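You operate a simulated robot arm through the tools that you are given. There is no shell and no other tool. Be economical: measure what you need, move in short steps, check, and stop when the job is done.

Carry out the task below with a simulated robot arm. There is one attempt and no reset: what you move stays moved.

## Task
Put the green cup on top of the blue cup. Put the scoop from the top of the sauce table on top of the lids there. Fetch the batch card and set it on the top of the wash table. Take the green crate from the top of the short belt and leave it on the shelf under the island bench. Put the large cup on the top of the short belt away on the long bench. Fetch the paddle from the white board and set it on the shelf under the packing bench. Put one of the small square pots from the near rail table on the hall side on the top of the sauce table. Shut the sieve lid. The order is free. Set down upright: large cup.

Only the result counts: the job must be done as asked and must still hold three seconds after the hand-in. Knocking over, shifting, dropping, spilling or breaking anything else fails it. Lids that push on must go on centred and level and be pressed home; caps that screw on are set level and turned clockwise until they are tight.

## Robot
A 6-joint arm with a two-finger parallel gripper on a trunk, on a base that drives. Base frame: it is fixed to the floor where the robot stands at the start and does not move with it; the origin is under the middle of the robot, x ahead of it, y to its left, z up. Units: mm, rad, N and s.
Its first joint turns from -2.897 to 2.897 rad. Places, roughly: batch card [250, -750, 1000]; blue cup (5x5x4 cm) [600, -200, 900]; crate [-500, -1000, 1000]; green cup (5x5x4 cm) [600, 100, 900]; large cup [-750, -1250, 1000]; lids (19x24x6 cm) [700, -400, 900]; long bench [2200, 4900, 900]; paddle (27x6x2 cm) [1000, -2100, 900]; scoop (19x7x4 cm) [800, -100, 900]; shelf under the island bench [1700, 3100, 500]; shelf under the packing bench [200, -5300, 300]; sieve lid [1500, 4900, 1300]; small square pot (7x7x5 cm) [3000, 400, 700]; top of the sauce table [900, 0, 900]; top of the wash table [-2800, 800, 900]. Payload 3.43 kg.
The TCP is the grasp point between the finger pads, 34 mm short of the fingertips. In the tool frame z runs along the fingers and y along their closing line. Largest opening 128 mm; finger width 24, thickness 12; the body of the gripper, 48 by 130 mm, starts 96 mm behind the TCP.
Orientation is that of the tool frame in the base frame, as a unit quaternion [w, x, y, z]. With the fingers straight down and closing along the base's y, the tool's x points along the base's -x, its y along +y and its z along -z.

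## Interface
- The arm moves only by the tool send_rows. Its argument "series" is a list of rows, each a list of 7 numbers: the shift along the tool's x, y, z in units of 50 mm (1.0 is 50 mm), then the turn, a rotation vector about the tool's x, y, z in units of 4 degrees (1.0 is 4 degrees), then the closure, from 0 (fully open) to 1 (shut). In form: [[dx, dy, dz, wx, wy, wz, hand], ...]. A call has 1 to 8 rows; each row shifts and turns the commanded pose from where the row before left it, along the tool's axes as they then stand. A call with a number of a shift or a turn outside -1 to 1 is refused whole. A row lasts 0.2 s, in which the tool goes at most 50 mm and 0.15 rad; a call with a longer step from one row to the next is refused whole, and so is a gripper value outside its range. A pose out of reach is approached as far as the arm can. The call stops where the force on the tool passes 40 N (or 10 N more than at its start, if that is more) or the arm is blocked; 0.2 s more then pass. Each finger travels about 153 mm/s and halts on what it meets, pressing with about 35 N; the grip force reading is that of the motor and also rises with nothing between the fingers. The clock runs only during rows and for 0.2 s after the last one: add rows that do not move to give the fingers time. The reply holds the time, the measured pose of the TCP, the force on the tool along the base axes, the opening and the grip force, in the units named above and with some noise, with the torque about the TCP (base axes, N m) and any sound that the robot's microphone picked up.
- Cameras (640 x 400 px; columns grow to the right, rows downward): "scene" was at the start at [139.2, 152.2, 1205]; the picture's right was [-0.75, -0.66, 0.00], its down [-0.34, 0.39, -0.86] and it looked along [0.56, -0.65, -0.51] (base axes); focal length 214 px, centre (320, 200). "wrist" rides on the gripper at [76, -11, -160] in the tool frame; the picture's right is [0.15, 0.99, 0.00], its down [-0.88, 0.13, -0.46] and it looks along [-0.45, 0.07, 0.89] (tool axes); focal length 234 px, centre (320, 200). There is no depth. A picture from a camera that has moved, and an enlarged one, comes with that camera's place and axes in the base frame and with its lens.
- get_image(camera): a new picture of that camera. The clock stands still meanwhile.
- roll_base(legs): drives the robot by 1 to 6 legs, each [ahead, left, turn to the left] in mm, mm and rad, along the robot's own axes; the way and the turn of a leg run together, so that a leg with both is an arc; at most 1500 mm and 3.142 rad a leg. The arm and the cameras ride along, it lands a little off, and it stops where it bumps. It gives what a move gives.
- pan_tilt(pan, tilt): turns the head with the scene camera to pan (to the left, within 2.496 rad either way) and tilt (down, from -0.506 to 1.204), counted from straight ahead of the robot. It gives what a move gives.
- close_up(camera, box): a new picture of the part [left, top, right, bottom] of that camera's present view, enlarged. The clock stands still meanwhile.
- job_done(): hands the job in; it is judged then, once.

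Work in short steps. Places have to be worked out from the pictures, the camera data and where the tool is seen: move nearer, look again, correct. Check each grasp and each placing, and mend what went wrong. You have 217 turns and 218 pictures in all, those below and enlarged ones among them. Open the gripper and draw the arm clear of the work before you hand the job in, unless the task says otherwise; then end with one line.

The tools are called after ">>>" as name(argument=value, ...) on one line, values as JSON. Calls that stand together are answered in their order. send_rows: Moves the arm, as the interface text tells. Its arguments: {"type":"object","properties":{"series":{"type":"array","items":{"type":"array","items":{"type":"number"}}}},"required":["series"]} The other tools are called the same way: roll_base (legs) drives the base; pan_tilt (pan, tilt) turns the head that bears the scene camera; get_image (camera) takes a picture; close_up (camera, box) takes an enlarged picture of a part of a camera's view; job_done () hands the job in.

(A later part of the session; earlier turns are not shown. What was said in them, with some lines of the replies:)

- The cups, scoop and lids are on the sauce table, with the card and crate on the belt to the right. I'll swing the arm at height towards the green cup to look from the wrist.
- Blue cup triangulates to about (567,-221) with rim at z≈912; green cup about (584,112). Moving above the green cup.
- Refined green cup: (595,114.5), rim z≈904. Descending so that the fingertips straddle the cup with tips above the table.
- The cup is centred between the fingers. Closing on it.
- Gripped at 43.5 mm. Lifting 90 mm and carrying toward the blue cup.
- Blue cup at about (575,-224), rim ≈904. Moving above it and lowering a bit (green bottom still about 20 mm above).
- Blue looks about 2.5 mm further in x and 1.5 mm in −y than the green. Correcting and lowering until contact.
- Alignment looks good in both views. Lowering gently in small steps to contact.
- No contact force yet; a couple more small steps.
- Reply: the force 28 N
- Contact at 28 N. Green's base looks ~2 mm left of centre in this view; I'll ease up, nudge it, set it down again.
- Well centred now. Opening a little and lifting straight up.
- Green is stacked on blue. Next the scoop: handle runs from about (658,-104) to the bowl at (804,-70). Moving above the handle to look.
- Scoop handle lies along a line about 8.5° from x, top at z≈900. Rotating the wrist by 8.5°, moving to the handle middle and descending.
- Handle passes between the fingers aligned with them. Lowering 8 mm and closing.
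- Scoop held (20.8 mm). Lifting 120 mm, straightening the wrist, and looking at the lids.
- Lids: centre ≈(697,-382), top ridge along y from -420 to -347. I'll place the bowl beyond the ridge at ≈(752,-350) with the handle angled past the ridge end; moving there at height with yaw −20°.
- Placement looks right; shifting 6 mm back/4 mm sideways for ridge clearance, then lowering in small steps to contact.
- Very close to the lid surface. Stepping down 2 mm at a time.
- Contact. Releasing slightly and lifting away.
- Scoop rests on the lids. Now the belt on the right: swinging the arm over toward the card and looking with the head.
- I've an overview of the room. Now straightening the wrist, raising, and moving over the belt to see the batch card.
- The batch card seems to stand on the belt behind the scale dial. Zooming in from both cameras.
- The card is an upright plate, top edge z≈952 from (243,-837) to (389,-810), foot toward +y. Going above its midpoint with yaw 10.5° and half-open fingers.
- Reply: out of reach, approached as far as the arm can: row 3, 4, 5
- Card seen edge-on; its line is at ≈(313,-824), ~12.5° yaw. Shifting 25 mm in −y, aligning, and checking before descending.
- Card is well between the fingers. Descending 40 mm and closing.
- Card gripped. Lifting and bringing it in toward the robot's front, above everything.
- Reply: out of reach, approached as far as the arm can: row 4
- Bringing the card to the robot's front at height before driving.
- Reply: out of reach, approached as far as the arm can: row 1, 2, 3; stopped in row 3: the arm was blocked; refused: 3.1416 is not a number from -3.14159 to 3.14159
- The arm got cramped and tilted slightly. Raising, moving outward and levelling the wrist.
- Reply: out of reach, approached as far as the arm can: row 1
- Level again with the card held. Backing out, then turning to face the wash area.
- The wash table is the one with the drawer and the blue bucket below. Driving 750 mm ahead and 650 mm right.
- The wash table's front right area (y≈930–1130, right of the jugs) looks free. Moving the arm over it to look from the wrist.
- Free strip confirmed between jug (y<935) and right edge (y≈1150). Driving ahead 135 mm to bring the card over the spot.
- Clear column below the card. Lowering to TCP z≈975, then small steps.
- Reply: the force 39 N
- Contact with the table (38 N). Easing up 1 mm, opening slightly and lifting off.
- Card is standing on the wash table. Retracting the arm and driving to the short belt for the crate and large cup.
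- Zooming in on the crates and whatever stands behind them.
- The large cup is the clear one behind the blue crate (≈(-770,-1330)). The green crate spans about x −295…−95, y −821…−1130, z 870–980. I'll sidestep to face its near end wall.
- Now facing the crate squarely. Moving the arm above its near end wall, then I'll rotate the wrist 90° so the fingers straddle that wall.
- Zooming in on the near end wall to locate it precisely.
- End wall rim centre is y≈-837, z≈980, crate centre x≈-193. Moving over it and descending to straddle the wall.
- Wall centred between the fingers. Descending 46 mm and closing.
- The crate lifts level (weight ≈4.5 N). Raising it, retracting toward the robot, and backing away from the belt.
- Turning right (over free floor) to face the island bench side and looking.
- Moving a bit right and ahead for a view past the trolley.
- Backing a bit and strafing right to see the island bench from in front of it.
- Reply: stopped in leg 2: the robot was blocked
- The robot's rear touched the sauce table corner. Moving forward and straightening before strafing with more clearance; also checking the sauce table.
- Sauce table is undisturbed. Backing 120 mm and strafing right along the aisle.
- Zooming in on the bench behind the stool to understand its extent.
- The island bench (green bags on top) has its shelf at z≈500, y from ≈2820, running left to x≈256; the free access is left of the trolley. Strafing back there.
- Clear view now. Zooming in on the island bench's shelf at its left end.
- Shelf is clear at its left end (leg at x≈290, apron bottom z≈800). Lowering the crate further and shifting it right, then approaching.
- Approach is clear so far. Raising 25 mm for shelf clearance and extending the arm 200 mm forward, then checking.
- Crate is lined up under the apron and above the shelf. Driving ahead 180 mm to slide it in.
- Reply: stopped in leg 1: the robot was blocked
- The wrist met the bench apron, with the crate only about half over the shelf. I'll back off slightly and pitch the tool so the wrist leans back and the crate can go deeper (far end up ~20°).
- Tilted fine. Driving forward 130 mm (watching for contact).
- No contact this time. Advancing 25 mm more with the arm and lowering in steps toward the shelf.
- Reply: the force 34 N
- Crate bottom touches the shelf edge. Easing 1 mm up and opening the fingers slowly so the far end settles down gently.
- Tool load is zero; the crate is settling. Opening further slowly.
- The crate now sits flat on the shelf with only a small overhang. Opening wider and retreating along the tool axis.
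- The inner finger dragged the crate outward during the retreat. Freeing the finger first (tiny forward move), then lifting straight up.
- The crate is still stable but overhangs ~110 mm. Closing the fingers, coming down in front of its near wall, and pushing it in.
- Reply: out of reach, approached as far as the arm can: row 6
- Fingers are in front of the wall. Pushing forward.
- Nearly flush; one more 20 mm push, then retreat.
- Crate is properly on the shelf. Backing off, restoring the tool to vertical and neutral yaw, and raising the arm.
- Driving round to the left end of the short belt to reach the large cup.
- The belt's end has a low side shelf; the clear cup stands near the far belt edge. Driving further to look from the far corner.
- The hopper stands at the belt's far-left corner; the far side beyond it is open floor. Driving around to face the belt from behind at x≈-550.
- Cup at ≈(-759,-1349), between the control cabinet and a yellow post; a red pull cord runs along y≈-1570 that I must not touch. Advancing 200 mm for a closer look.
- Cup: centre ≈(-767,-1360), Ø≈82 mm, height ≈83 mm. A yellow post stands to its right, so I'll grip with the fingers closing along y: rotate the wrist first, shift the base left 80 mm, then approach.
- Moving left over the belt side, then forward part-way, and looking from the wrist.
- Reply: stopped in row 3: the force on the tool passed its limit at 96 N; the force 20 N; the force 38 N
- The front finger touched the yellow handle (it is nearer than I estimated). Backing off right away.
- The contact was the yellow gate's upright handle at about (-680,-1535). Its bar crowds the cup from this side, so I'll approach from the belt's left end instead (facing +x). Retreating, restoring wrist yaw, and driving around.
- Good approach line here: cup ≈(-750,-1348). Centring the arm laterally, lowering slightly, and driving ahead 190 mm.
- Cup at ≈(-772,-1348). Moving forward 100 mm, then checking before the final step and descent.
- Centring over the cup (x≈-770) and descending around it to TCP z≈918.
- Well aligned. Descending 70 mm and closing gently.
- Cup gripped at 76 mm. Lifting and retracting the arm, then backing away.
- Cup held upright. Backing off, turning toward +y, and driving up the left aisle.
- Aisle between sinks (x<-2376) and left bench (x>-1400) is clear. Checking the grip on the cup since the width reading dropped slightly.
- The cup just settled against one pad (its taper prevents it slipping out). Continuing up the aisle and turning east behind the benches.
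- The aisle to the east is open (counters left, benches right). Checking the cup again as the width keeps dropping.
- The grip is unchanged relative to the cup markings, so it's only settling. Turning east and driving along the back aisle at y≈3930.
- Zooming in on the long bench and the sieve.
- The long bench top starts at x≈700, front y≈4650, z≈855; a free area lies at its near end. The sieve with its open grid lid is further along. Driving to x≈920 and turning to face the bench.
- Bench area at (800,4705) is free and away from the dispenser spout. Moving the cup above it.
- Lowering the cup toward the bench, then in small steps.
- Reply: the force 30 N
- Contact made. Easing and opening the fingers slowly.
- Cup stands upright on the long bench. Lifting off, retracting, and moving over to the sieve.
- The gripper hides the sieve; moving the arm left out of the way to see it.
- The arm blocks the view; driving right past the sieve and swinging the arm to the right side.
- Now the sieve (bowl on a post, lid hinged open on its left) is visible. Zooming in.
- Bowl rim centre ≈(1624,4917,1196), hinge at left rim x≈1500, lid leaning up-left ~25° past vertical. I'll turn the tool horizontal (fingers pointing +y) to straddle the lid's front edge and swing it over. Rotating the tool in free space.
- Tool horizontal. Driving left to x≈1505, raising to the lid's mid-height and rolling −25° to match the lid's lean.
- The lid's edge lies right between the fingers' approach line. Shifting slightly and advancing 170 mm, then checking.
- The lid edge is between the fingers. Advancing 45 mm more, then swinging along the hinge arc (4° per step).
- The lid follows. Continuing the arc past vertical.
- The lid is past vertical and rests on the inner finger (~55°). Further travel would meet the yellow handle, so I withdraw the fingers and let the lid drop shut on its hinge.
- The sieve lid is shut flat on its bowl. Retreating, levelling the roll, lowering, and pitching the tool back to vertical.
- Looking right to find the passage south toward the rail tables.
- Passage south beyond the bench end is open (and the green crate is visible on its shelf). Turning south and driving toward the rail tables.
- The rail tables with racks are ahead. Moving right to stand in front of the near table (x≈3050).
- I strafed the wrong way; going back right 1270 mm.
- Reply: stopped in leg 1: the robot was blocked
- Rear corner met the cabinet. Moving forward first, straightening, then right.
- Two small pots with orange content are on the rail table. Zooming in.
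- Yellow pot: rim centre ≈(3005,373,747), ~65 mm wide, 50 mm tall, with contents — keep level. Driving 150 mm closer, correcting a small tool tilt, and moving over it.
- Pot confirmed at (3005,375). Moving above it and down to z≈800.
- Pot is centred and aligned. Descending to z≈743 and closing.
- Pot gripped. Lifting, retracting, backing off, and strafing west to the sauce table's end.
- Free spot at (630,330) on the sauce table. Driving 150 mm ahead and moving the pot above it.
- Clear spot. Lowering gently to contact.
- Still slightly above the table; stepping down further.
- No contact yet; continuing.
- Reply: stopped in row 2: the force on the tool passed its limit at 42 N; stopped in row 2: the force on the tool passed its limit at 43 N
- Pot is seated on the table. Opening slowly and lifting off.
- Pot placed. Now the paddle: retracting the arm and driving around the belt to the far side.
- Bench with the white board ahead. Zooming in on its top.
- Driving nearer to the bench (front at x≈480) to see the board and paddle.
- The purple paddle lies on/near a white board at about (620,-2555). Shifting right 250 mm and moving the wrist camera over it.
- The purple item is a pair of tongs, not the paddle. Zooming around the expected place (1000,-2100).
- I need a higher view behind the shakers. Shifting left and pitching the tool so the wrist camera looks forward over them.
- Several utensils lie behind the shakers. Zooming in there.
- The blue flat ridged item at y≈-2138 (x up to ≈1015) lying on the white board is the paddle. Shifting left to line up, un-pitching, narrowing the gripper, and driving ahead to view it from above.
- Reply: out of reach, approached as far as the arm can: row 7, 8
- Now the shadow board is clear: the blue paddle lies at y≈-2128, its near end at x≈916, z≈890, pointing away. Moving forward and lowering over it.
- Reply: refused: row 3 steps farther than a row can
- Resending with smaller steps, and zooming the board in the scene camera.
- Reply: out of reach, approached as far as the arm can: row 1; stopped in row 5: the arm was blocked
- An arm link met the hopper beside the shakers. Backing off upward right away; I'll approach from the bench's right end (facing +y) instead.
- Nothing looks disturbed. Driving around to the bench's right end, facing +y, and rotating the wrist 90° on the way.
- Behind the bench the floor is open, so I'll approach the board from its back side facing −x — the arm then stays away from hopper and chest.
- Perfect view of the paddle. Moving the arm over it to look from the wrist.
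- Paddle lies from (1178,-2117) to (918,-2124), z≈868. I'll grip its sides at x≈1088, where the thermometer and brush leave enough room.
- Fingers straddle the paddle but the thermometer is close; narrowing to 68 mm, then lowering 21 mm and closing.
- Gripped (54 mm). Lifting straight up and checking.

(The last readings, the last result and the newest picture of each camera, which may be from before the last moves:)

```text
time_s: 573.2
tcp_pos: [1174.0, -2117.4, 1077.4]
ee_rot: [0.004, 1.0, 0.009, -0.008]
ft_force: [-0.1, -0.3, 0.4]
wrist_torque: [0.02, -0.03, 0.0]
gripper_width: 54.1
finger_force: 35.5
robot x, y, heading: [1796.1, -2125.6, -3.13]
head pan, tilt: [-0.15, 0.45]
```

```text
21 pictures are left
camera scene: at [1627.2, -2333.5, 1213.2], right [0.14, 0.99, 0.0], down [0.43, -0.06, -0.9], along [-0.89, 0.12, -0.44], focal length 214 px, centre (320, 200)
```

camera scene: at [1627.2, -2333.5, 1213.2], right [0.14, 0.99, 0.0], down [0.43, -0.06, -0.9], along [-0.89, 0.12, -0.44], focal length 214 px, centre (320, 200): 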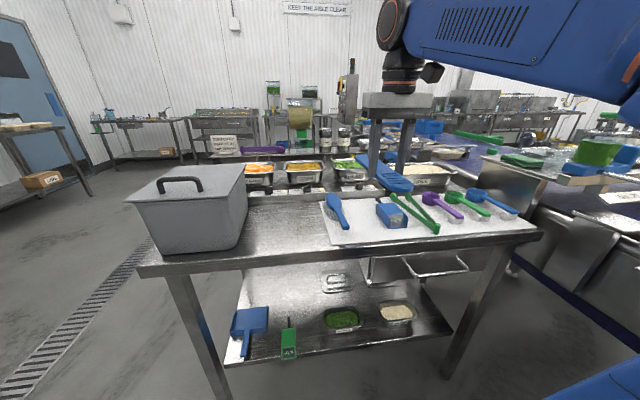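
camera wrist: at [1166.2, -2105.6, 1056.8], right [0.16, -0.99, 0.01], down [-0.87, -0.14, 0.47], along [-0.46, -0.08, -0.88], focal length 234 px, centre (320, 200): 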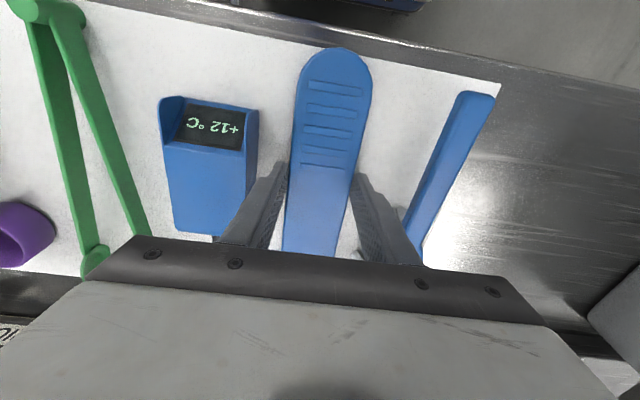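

Paddle picked up; the other utensils are undisturbed. Backing away, turning to face −y, and driving toward the packing bench.

>>> roll_base(legs=[[-350, 0, 0], [0, 0, 1.56], [1300, 0, 0], [500, 0, 0], [0, -1000, 0], [0, -900, 0]])

>>> pan_tilt(pan=-0.1, tilt=0.4)

>>> get_image(camera="scene")

```text
time_s: 597.0
tcp_pos: [246.3, -4552.1, 1076.5]
ee_rot: [0.008, 0.702, 0.712, -0.003]
ft_force: [0.3, -0.1, -1.3]
wrist_torque: [0.01, -0.02, -0.05]
gripper_width: 54.5
finger_force: 35.2
robot x, y, heading: [256.0, -3928.9, -1.562]
head pan, tilt: [-0.15, 0.45]
```

```text
time_s: 597.6
tcp_pos: [246.7, -4551.5, 1076.7]
ee_rot: [0.007, 0.702, 0.712, -0.002]
ft_force: [-0.1, 0.0, -1.3]
wrist_torque: [0.03, 0.02, 0.01]
gripper_width: 54.2
finger_force: 35.0
robot x, y, heading: [254.5, -3930.8, -1.56]
head pan, tilt: [-0.099, 0.4]
```

```text
20 pictures are left
camera scene: at [467.7, -4100.1, 1217.9], right [-1.0, 0.09, 0.0], down [0.03, 0.39, -0.92], along [-0.08, -0.92, -0.39], focal length 214 px, centre (320, 200)
```

scene: 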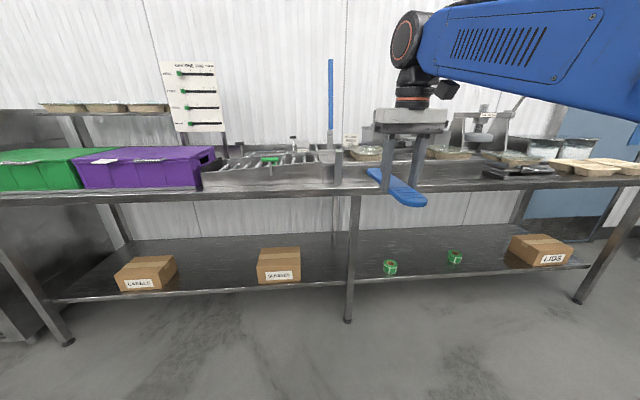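

Packing bench shelf found: front y≈-5025, z≈300, free between the two tape rolls (x≈-300). Strafing right 555 mm and lowering the arm in the open.

>>> roll_base(legs=[[0, -555, 0]])

>>> send_rows(series=[[0, 0, 0.95, 0, 0, 0, 0.7], [0, 0, 0.95, 0, 0, 0, 0.7], [0, 0, 0.95, 0, 0, 0, 0.7], [0, 0, 0.95, 0, 0, 0, 0.7], [0, 0, 0.95, 0, 0, 0, 0.7], [0, 0, 0.95, 0, 0, 0, 0.7], [0, 0, 0.95, 0, 0, 0, 0.7], [0, 0, 0.95, 0, 0, 0, 0.7]])

>>> send_rows(series=[[0, 0, 0.95, 0, 0, 0, 0.7], [0, 0, 0.95, 0, 0, 0, 0.7], [0, 0, 0.95, 0, 0, 0, 0.7], [0, 0, 0.95, 0, 0, 0, 0.7], [0, 0, 0.95, 0, 0, 0, 0.7], [0, 0, 0, 0, 0, 0, 0.7]])

>>> get_image(camera="scene")

```text
time_s: 600.8
tcp_pos: [-308.0, -4557.6, 1077.5]
ee_rot: [0.008, 0.702, 0.712, -0.003]
ft_force: [-0.3, -0.2, -0.6]
wrist_torque: [0.06, 0.0, -0.02]
gripper_width: 54.2
finger_force: 34.6
robot x, y, heading: [-295.7, -3937.5, -1.565]
head pan, tilt: [-0.099, 0.4]
```

```text
time_s: 602.6
tcp_pos: [-304.0, -4562.9, 697.0]
ee_rot: [0.008, 0.702, 0.712, -0.003]
ft_force: [0.3, 0.7, -0.6]
wrist_torque: [0.03, -0.02, -0.01]
gripper_width: 54.0
finger_force: 34.6
robot x, y, heading: [-299.2, -3933.4, -1.56]
head pan, tilt: [-0.099, 0.4]
```

```text
time_s: 604.0
tcp_pos: [-301.4, -4584.8, 464.8]
ee_rot: [0.007, 0.702, 0.712, -0.002]
ft_force: [-1.2, -0.7, -0.8]
wrist_torque: [0.06, 0.0, -0.02]
gripper_width: 54.2
finger_force: 34.7
out of reach, approached as far as the arm can: row 4, 5
robot x, y, heading: [-296.1, -3937.0, -1.56]
head pan, tilt: [-0.099, 0.4]
```

```text
19 pictures are left
camera scene: at [-84.6, -4105.9, 1217.9], right [-1.0, 0.09, 0.0], down [0.04, 0.39, -0.92], along [-0.08, -0.92, -0.39], focal length 214 px, centre (320, 200)
```

scene: 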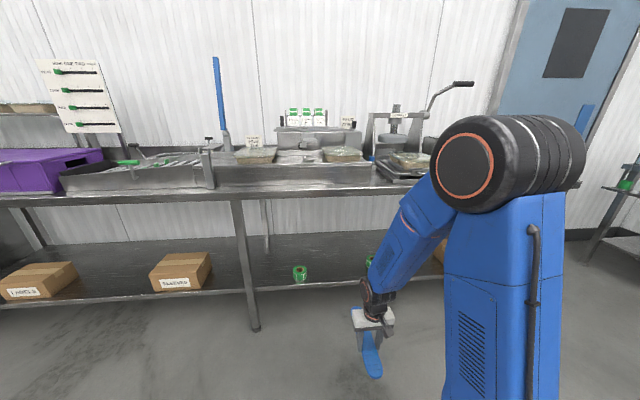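

Low reach is limited at this radius; extending forward 150 mm and lowering again.

>>> send_rows(series=[[-0.9, 0, 0, 0, 0, 0, 0.7], [-0.9, 0, 0, 0, 0, 0, 0.7], [-0.9, 0, 0, 0, 0, 0, 0.7], [0, 0, 0.6, 0, 0, 0, 0.7], [0, 0, 0.6, 0, 0, 0, 0.7], [0, 0, 0.6, 0, 0, 0, 0.7], [0, 0, 0, 0, 0, 0, 0.7]])

```text
time_s: 605.6
tcp_pos: [-297.6, -4722.4, 377.7]
ee_rot: [0.007, 0.702, 0.712, -0.004]
ft_force: [-0.4, -0.1, -1.5]
wrist_torque: [0.05, -0.02, -0.01]
gripper_width: 54.2
finger_force: 34.8
robot x, y, heading: [-297.3, -3933.0, -1.564]
head pan, tilt: [-0.099, 0.4]
```

Reachable now. Raising 15 mm for shelf clearance and driving ahead 380 mm so the paddle goes over the shelf.

>>> send_rows(series=[[0, 0, -0.3, 0, 0, 0, 0.7], [0, 0, 0, 0, 0, 0, 0.7]])

>>> roll_base(legs=[[250, 0, 0]])

>>> get_image(camera="scene")

>>> get_image(camera="wrist")

```text
time_s: 606.2
tcp_pos: [-297.5, -4721.4, 391.8]
ee_rot: [0.008, 0.702, 0.712, -0.004]
ft_force: [0.5, 0.1, -0.7]
wrist_torque: [0.0, -0.02, -0.02]
gripper_width: 54.2
finger_force: 35.2
robot x, y, heading: [-295.7, -3939.7, -1.565]
head pan, tilt: [-0.099, 0.4]
```

```text
time_s: 608.0
tcp_pos: [-296.0, -4972.3, 392.2]
ee_rot: [0.008, 0.703, 0.712, -0.003]
ft_force: [0.3, -0.3, -0.5]
wrist_torque: [0.04, -0.02, 0.02]
gripper_width: 54.2
finger_force: 35.0
robot x, y, heading: [-292.0, -4188.8, -1.563]
head pan, tilt: [-0.099, 0.4]
```

```text
18 pictures are left
camera scene: at [-82.4, -4356.6, 1217.9], right [-1.0, 0.09, 0.0], down [0.04, 0.39, -0.92], along [-0.08, -0.92, -0.39], focal length 214 px, centre (320, 200)
```

scene: 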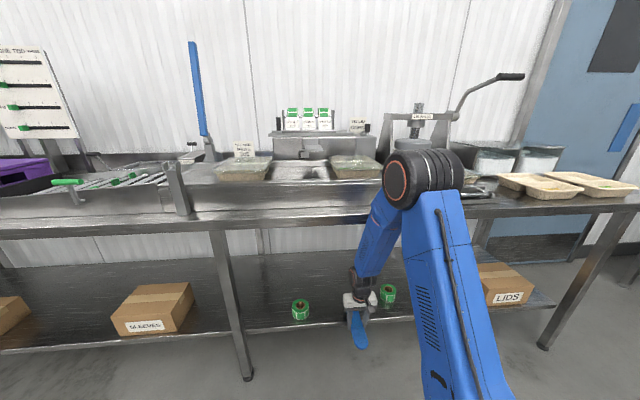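

```text
17 pictures are left
camera wrist: at [-308.3, -4894.6, 550.7], right [0.99, 0.16, 0.01], down [0.14, -0.87, 0.47], along [0.08, -0.46, -0.88], focal length 234 px, centre (320, 200)
```

wrist: 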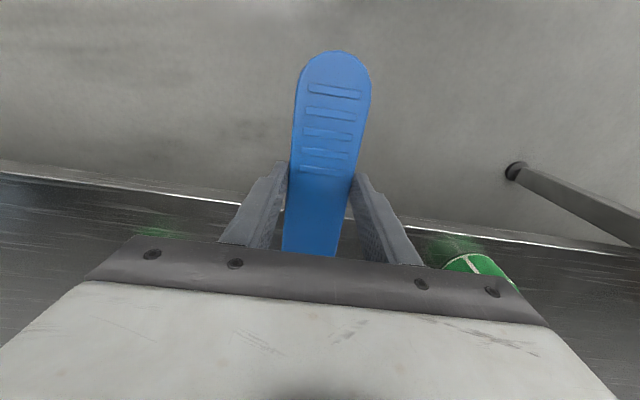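

Between the two tape rolls with good clearance. Advancing 130 mm more.

>>> roll_base(legs=[[130, 0, 0]])

>>> send_rows(series=[[0, 0, 0.3, 0, 0, 0, 0.7], [0, 0, 0.1, 0, 0, 0, 0.7], [0, 0, 0.1, 0, 0, 0, 0.7], [0, 0, 0, 0, 0, 0, 0.7]])

>>> close_up(camera="scene", box=[270, 200, 470, 360])

```text
time_s: 609.0
tcp_pos: [-297.8, -4993.4, 387.8]
ee_rot: [-0.007, 0.702, 0.712, 0.01]
ft_force: [1.4, -0.8, -0.9]
wrist_torque: [0.06, -0.02, -0.02]
gripper_width: 54.2
finger_force: 35.0
robot x, y, heading: [-291.2, -4238.4, -1.563]
head pan, tilt: [-0.099, 0.4]
stopped in leg 1: the robot was blocked; the commanded pose is now the measured one
```

```text
time_s: 610.0
tcp_pos: [-298.0, -4988.5, 367.5]
ee_rot: [-0.005, 0.702, 0.712, 0.007]
ft_force: [-0.4, -0.3, -0.9]
wrist_torque: [0.0, 0.02, 0.02]
gripper_width: 54.3
finger_force: 35.3
robot x, y, heading: [-297.3, -4235.4, -1.565]
head pan, tilt: [-0.099, 0.4]
```

```text
2.50 times, centred on (370, 280) of scene
camera zoom: at [-82.3, -4400.4, 1219.0], right [-1.0, 0.09, 0.0], down [0.04, 0.38, -0.92], along [-0.08, -0.92, -0.38], focal length 536 px, centre (195, 0)
```

zoom: 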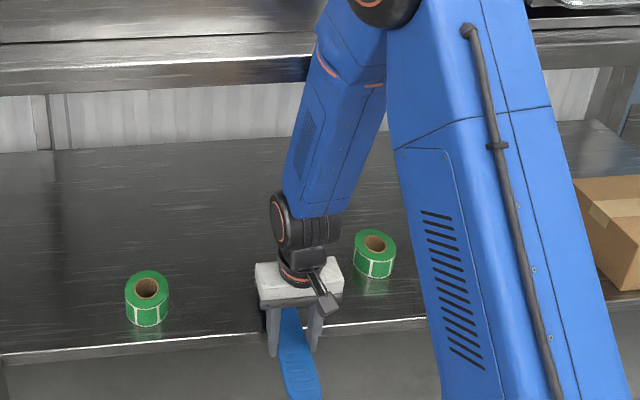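

The forearm meets the bench-top edge. Backing off 60 mm, pitching the tool ~18° (paddle's far end up), and going in again.

>>> roll_base(legs=[[-60, 0, 0]])

>>> send_rows(series=[[0, 0, -0.4, 0, 0, 0, 0.7], [0, 0, 0, 0, -1, 0, 0.7], [0, 0, 0, 0, -1, 0, 0.7], [0, 0, 0, 0, -1, 0, 0.7], [0, 0, 0, 0, -1, 0, 0.7], [0, 0, 0, 0, -1, 0, 0.7], [0, 0, 0, 0, 0, 0, 0.7]])

>>> roll_base(legs=[[125, 0, 0]])

>>> close_up(camera="scene", box=[270, 200, 470, 360])

```text
time_s: 611.0
tcp_pos: [-297.2, -4933.3, 359.6]
ee_rot: [-0.007, 0.702, 0.713, 0.009]
ft_force: [0.3, -0.6, -0.3]
wrist_torque: [-0.01, 0.0, 0.02]
gripper_width: 54.0
finger_force: 35.0
robot x, y, heading: [-294.0, -4179.1, -1.561]
head pan, tilt: [-0.099, 0.4]
```

```text
time_s: 612.6
tcp_pos: [-291.2, -4933.1, 379.9]
ee_rot: [0.108, 0.693, 0.708, -0.083]
ft_force: [1.1, 1.0, -0.7]
wrist_torque: [0.01, 0.05, 0.0]
gripper_width: 53.7
finger_force: 35.1
out of reach, approached as far as the arm can: row 5, 6
robot x, y, heading: [-292.9, -4177.7, -1.563]
head pan, tilt: [-0.099, 0.4]
```

```text
time_s: 613.9
tcp_pos: [-291.0, -5025.3, 376.4]
ee_rot: [0.097, 0.695, 0.709, -0.074]
ft_force: [0.4, 0.0, -1.2]
wrist_torque: [0.01, -0.05, -0.01]
gripper_width: 54.4
finger_force: 35.1
robot x, y, heading: [-293.2, -4293.8, -1.567]
head pan, tilt: [-0.099, 0.4]
stopped in leg 1: the robot was blocked; the commanded pose is now the measured one
```

```text
2.50 times, centred on (370, 280) of scene
camera zoom: at [-81.7, -4460.7, 1218.1], right [-1.0, 0.09, 0.0], down [0.04, 0.39, -0.92], along [-0.08, -0.92, -0.39], focal length 536 px, centre (195, 0)
```

zoom: 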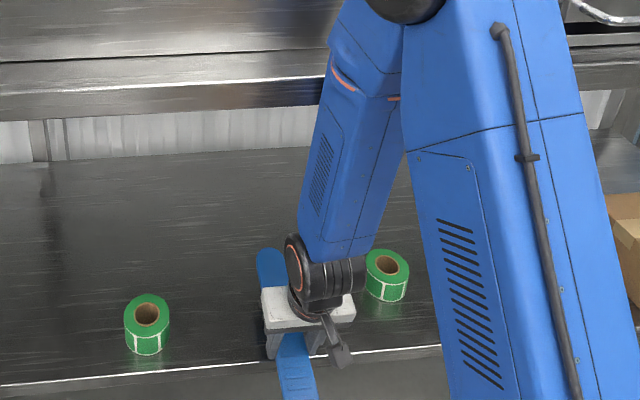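

Better to work with the arm more extended so the forearm is shallower: backing the base 150 mm and extending the arm 190 mm.

>>> roll_base(legs=[[-150, 0, 0]])

>>> send_rows(series=[[-0.918, 0, 0.246, 0, 0, 0, 0.7], [-0.918, 0, 0.246, 0, 0, 0, 0.7], [-0.918, 0, 0.246, 0, 0, 0, 0.7], [-0.918, 0, 0.246, 0, 0, 0, 0.7], [0, 0, 0, 0, 0, 0, 0.7]])

>>> close_up(camera="scene", box=[270, 170, 470, 330])

```text
time_s: 615.3
tcp_pos: [-291.8, -4876.1, 374.9]
ee_rot: [0.096, 0.694, 0.71, -0.075]
ft_force: [0.4, -0.2, -0.9]
wrist_torque: [0.1, -0.02, 0.03]
gripper_width: 54.2
finger_force: 34.5
robot x, y, heading: [-293.3, -4142.4, -1.56]
head pan, tilt: [-0.099, 0.4]
```

```text
time_s: 616.5
tcp_pos: [-288.3, -5065.1, 370.0]
ee_rot: [0.096, 0.694, 0.709, -0.074]
ft_force: [0.6, 0.5, -2.4]
wrist_torque: [0.02, 0.02, -0.03]
gripper_width: 54.4
finger_force: 34.8
robot x, y, heading: [-300.3, -4142.4, -1.56]
head pan, tilt: [-0.099, 0.4]
```

```text
2.50 times, centred on (370, 250) of scene
camera zoom: at [-82.7, -4310.9, 1217.9], right [-1.0, 0.09, 0.0], down [0.04, 0.39, -0.92], along [-0.08, -0.92, -0.39], focal length 536 px, centre (195, 75)
```

zoom: 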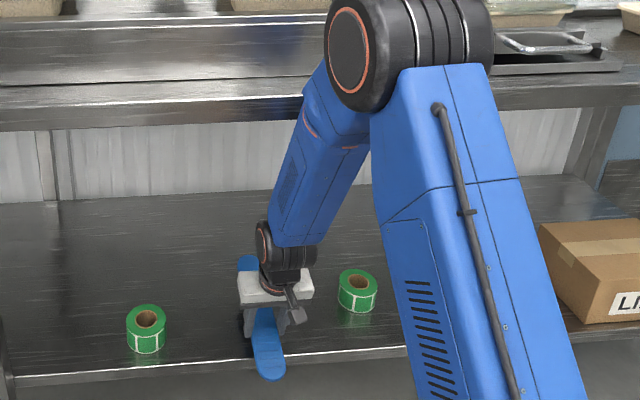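

Deeper now without contact. Moving 30 mm further in, then lowering gently to touch.

>>> send_rows(series=[[-0.58, 0, 0.155, 0, 0, 0, 0.7], [0.026, 0, 0.097, 0, 0, 0, 0.7], [0.026, 0, 0.097, 0, 0, 0, 0.7], [0, 0, 0, 0, 0, 0, 0.7]])

>>> close_up(camera="scene", box=[310, 220, 430, 320])

```text
time_s: 617.5
tcp_pos: [-285.7, -5095.6, 359.9]
ee_rot: [0.097, 0.693, 0.71, -0.073]
ft_force: [0.9, -0.1, -0.9]
wrist_torque: [0.05, -0.01, 0.0]
gripper_width: 54.0
finger_force: 35.0
robot x, y, heading: [-295.0, -4137.9, -1.558]
head pan, tilt: [-0.099, 0.4]
```

```text
4.00 times, centred on (370, 270) of scene
camera zoom: at [-82.7, -4311.0, 1217.9], right [-1.0, 0.09, 0.0], down [0.04, 0.39, -0.92], along [-0.08, -0.92, -0.39], focal length 858 px, centre (120, -80)
```

zoom: 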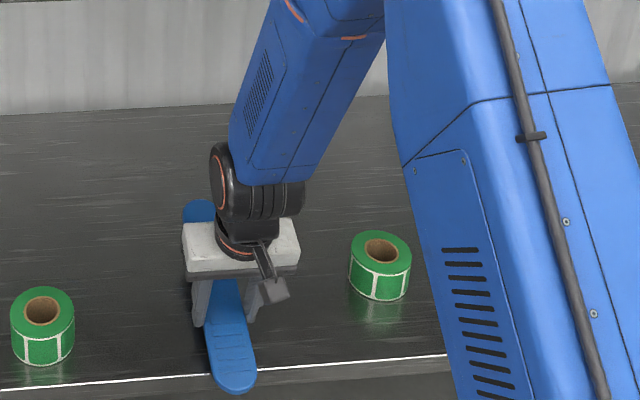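

Lowering further to contact.

>>> send_rows(series=[[0.026, 0, 0.097, 0, 0, 0, 0.7], [0.026, 0, 0.097, 0, 0, 0, 0.7], [0, 0, 0, 0, 0, 0, 0.7]])

>>> send_rows(series=[[0.026, 0, 0.097, 0, 0, 0, 0.7], [0.026, 0, 0.097, 0, 0, 0, 0.7], [0, 0, 0, 0, 0, 0, 0.7]])

>>> send_rows(series=[[0.026, 0, 0.097, 0, 0, 0, 0.7], [0, 0, 0, 0, 0, 0, 0.7]])

>>> close_up(camera="scene", box=[310, 220, 430, 320])

```text
time_s: 618.3
tcp_pos: [-285.4, -5094.0, 349.5]
ee_rot: [0.096, 0.694, 0.71, -0.073]
ft_force: [-0.4, 0.1, -0.9]
wrist_torque: [0.11, -0.02, 0.0]
gripper_width: 54.2
finger_force: 34.7
robot x, y, heading: [-296.4, -4141.5, -1.561]
head pan, tilt: [-0.099, 0.4]
```

```text
time_s: 619.1
tcp_pos: [-284.1, -5094.7, 340.5]
ee_rot: [0.097, 0.694, 0.709, -0.075]
ft_force: [1.1, -3.0, 15.7]
wrist_torque: [0.7, 0.45, 0.05]
gripper_width: 54.0
finger_force: 35.3
robot x, y, heading: [-296.7, -4141.3, -1.565]
head pan, tilt: [-0.099, 0.4]
```

```text
time_s: 619.7
tcp_pos: [-285.9, -5094.3, 337.0]
ee_rot: [0.097, 0.694, 0.71, -0.074]
ft_force: [-4.1, 2.7, 34.7]
wrist_torque: [0.67, 1.19, -0.13]
gripper_width: 54.4
finger_force: 35.1
robot x, y, heading: [-292.6, -4139.4, -1.563]
head pan, tilt: [-0.099, 0.4]
```

```text
4.00 times, centred on (370, 270) of scene
camera zoom: at [-82.8, -4309.7, 1218.1], right [-1.0, 0.09, 0.0], down [0.04, 0.39, -0.92], along [-0.08, -0.92, -0.39], focal length 858 px, centre (120, -80)
```

zoom: 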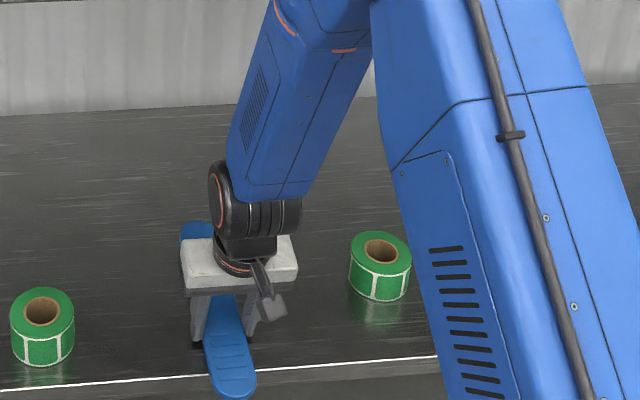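

Contact with the shelf. Opening slowly, then lifting and withdrawing.

>>> send_rows(series=[[-0.01, 0, -0.04, 0, 0, 0, 0.57], [0, 0, 0, 0, 0, 0, 0.55], [0, 0, 0, 0, 0, 0, 0.52], [0, 0, 0, 0, 0, 0, 0.48], [0, 0, 0, 0, 0, 0, 0.4], [0, 0, 0, 0, 0, 0, 0.35], [0, 0, 0, 0, 0, 0, 0.35]])

>>> send_rows(series=[[0, 0, -0.5, 0, 0, 0, 0.35], [0, 0, -0.5, 0, 0, 0, 0.35], [0.8, 0, -0.2, 0, 0, 0, 0.35], [0.8, 0, -0.2, 0, 0, 0, 0.35], [0.8, 0, -0.2, 0, 0, 0, 0.35], [0, 0, 0, 0, 0, 0, 0.35]])

>>> close_up(camera="scene", box=[310, 220, 430, 320])

```text
time_s: 621.3
tcp_pos: [-285.8, -5095.8, 337.6]
ee_rot: [0.097, 0.694, 0.71, -0.074]
ft_force: [5.3, 3.6, 7.5]
wrist_torque: [0.16, 0.13, -0.19]
gripper_width: 80.1
finger_force: 0.0
robot x, y, heading: [-293.5, -4138.8, -1.562]
head pan, tilt: [-0.099, 0.4]
```

```text
time_s: 622.7
tcp_pos: [-290.3, -4959.1, 385.7]
ee_rot: [0.096, 0.694, 0.71, -0.074]
ft_force: [0.2, -0.3, 0.2]
wrist_torque: [-0.04, 0.02, 0.0]
gripper_width: 83.2
finger_force: 0.0
robot x, y, heading: [-298.4, -4141.2, -1.563]
head pan, tilt: [-0.099, 0.4]
```

```text
4.00 times, centred on (370, 270) of scene
camera zoom: at [-82.7, -4311.0, 1217.9], right [-1.0, 0.09, 0.0], down [0.04, 0.39, -0.92], along [-0.08, -0.92, -0.39], focal length 858 px, centre (120, -80)
```

zoom: 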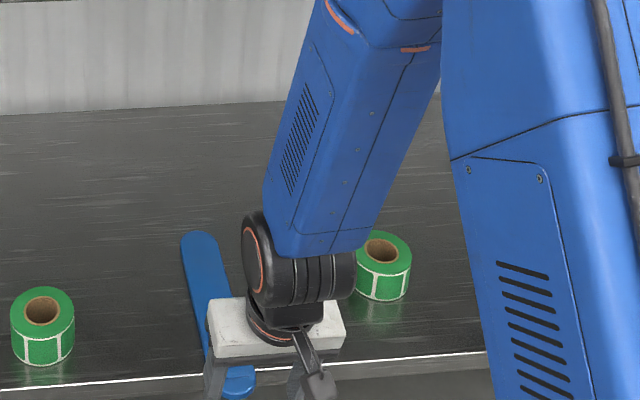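

Paddle lies on the shelf. Backing the base away and raising the arm, then a final check.

>>> roll_base(legs=[[-450, 0, 0]])

>>> send_rows(series=[[0, 0, -0.9, 0, 1, 0, 0.2], [0, 0, -0.9, 0, 1, 0, 0], [0, 0, -0.9, 0, 1, 0, 0], [0, 0, -0.9, 0, 0.8, 0, 0], [0, 0, -0.9, 0, 0, 0, 0], [0, 0, -0.9, 0, 0, 0, 0], [0, 0, -0.9, 0, 0, 0, 0], [0, 0, -0.9, 0, 0, 0, 0]])

>>> get_image(camera="scene")

```text
time_s: 625.4
tcp_pos: [-294.4, -4511.4, 385.2]
ee_rot: [0.095, 0.695, 0.709, -0.073]
ft_force: [0.1, 0.3, -0.6]
wrist_torque: [0.02, 0.0, 0.03]
gripper_width: 83.1
finger_force: 0.0
robot x, y, heading: [-298.4, -3694.8, -1.564]
head pan, tilt: [-0.099, 0.4]
```

```text
time_s: 627.2
tcp_pos: [-307.2, -4491.9, 743.3]
ee_rot: [0.0, 0.698, 0.715, 0.019]
ft_force: [0.1, -0.6, -0.4]
wrist_torque: [0.03, 0.0, 0.03]
gripper_width: 128.1
finger_force: 0.2
robot x, y, heading: [-302.4, -3691.8, -1.566]
head pan, tilt: [-0.099, 0.4]
```

```text
10 pictures are left
camera scene: at [-86.9, -3863.6, 1217.9], right [-1.0, 0.09, 0.0], down [0.04, 0.39, -0.92], along [-0.08, -0.92, -0.39], focal length 214 px, centre (320, 200)
```

scene: 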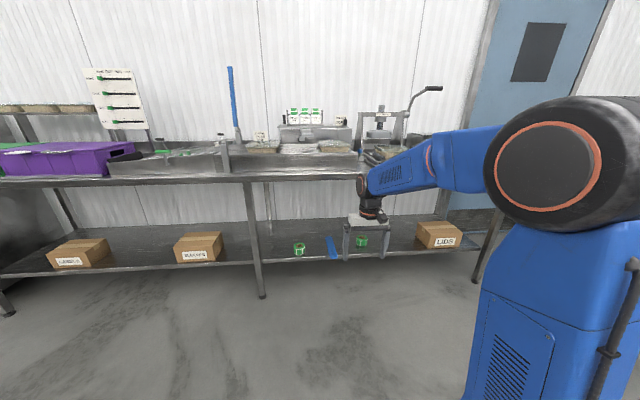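

All eight parts of the job are done and the arm is clear with the gripper open, so I'm handing it in.

>>> job_done()

```text
The job is handed in.
```

All eight items are done and the job is handed in: cups stacked, scoop on the lids, batch card on the wash table, green crate on the island bench shelf, large cup upright on the long bench, paddle on the packing bench shelf, one small pot on the sauce table, and the sieve lid shut. On the way the gripper bumped the yellow gate handle at the short belt, the arm met the hopper by the white board and leaned on the packing bench's front edge, and the base nudged the sauce table corner and the warming cabinet; wherever I looked back, nothing appeared to have moved.
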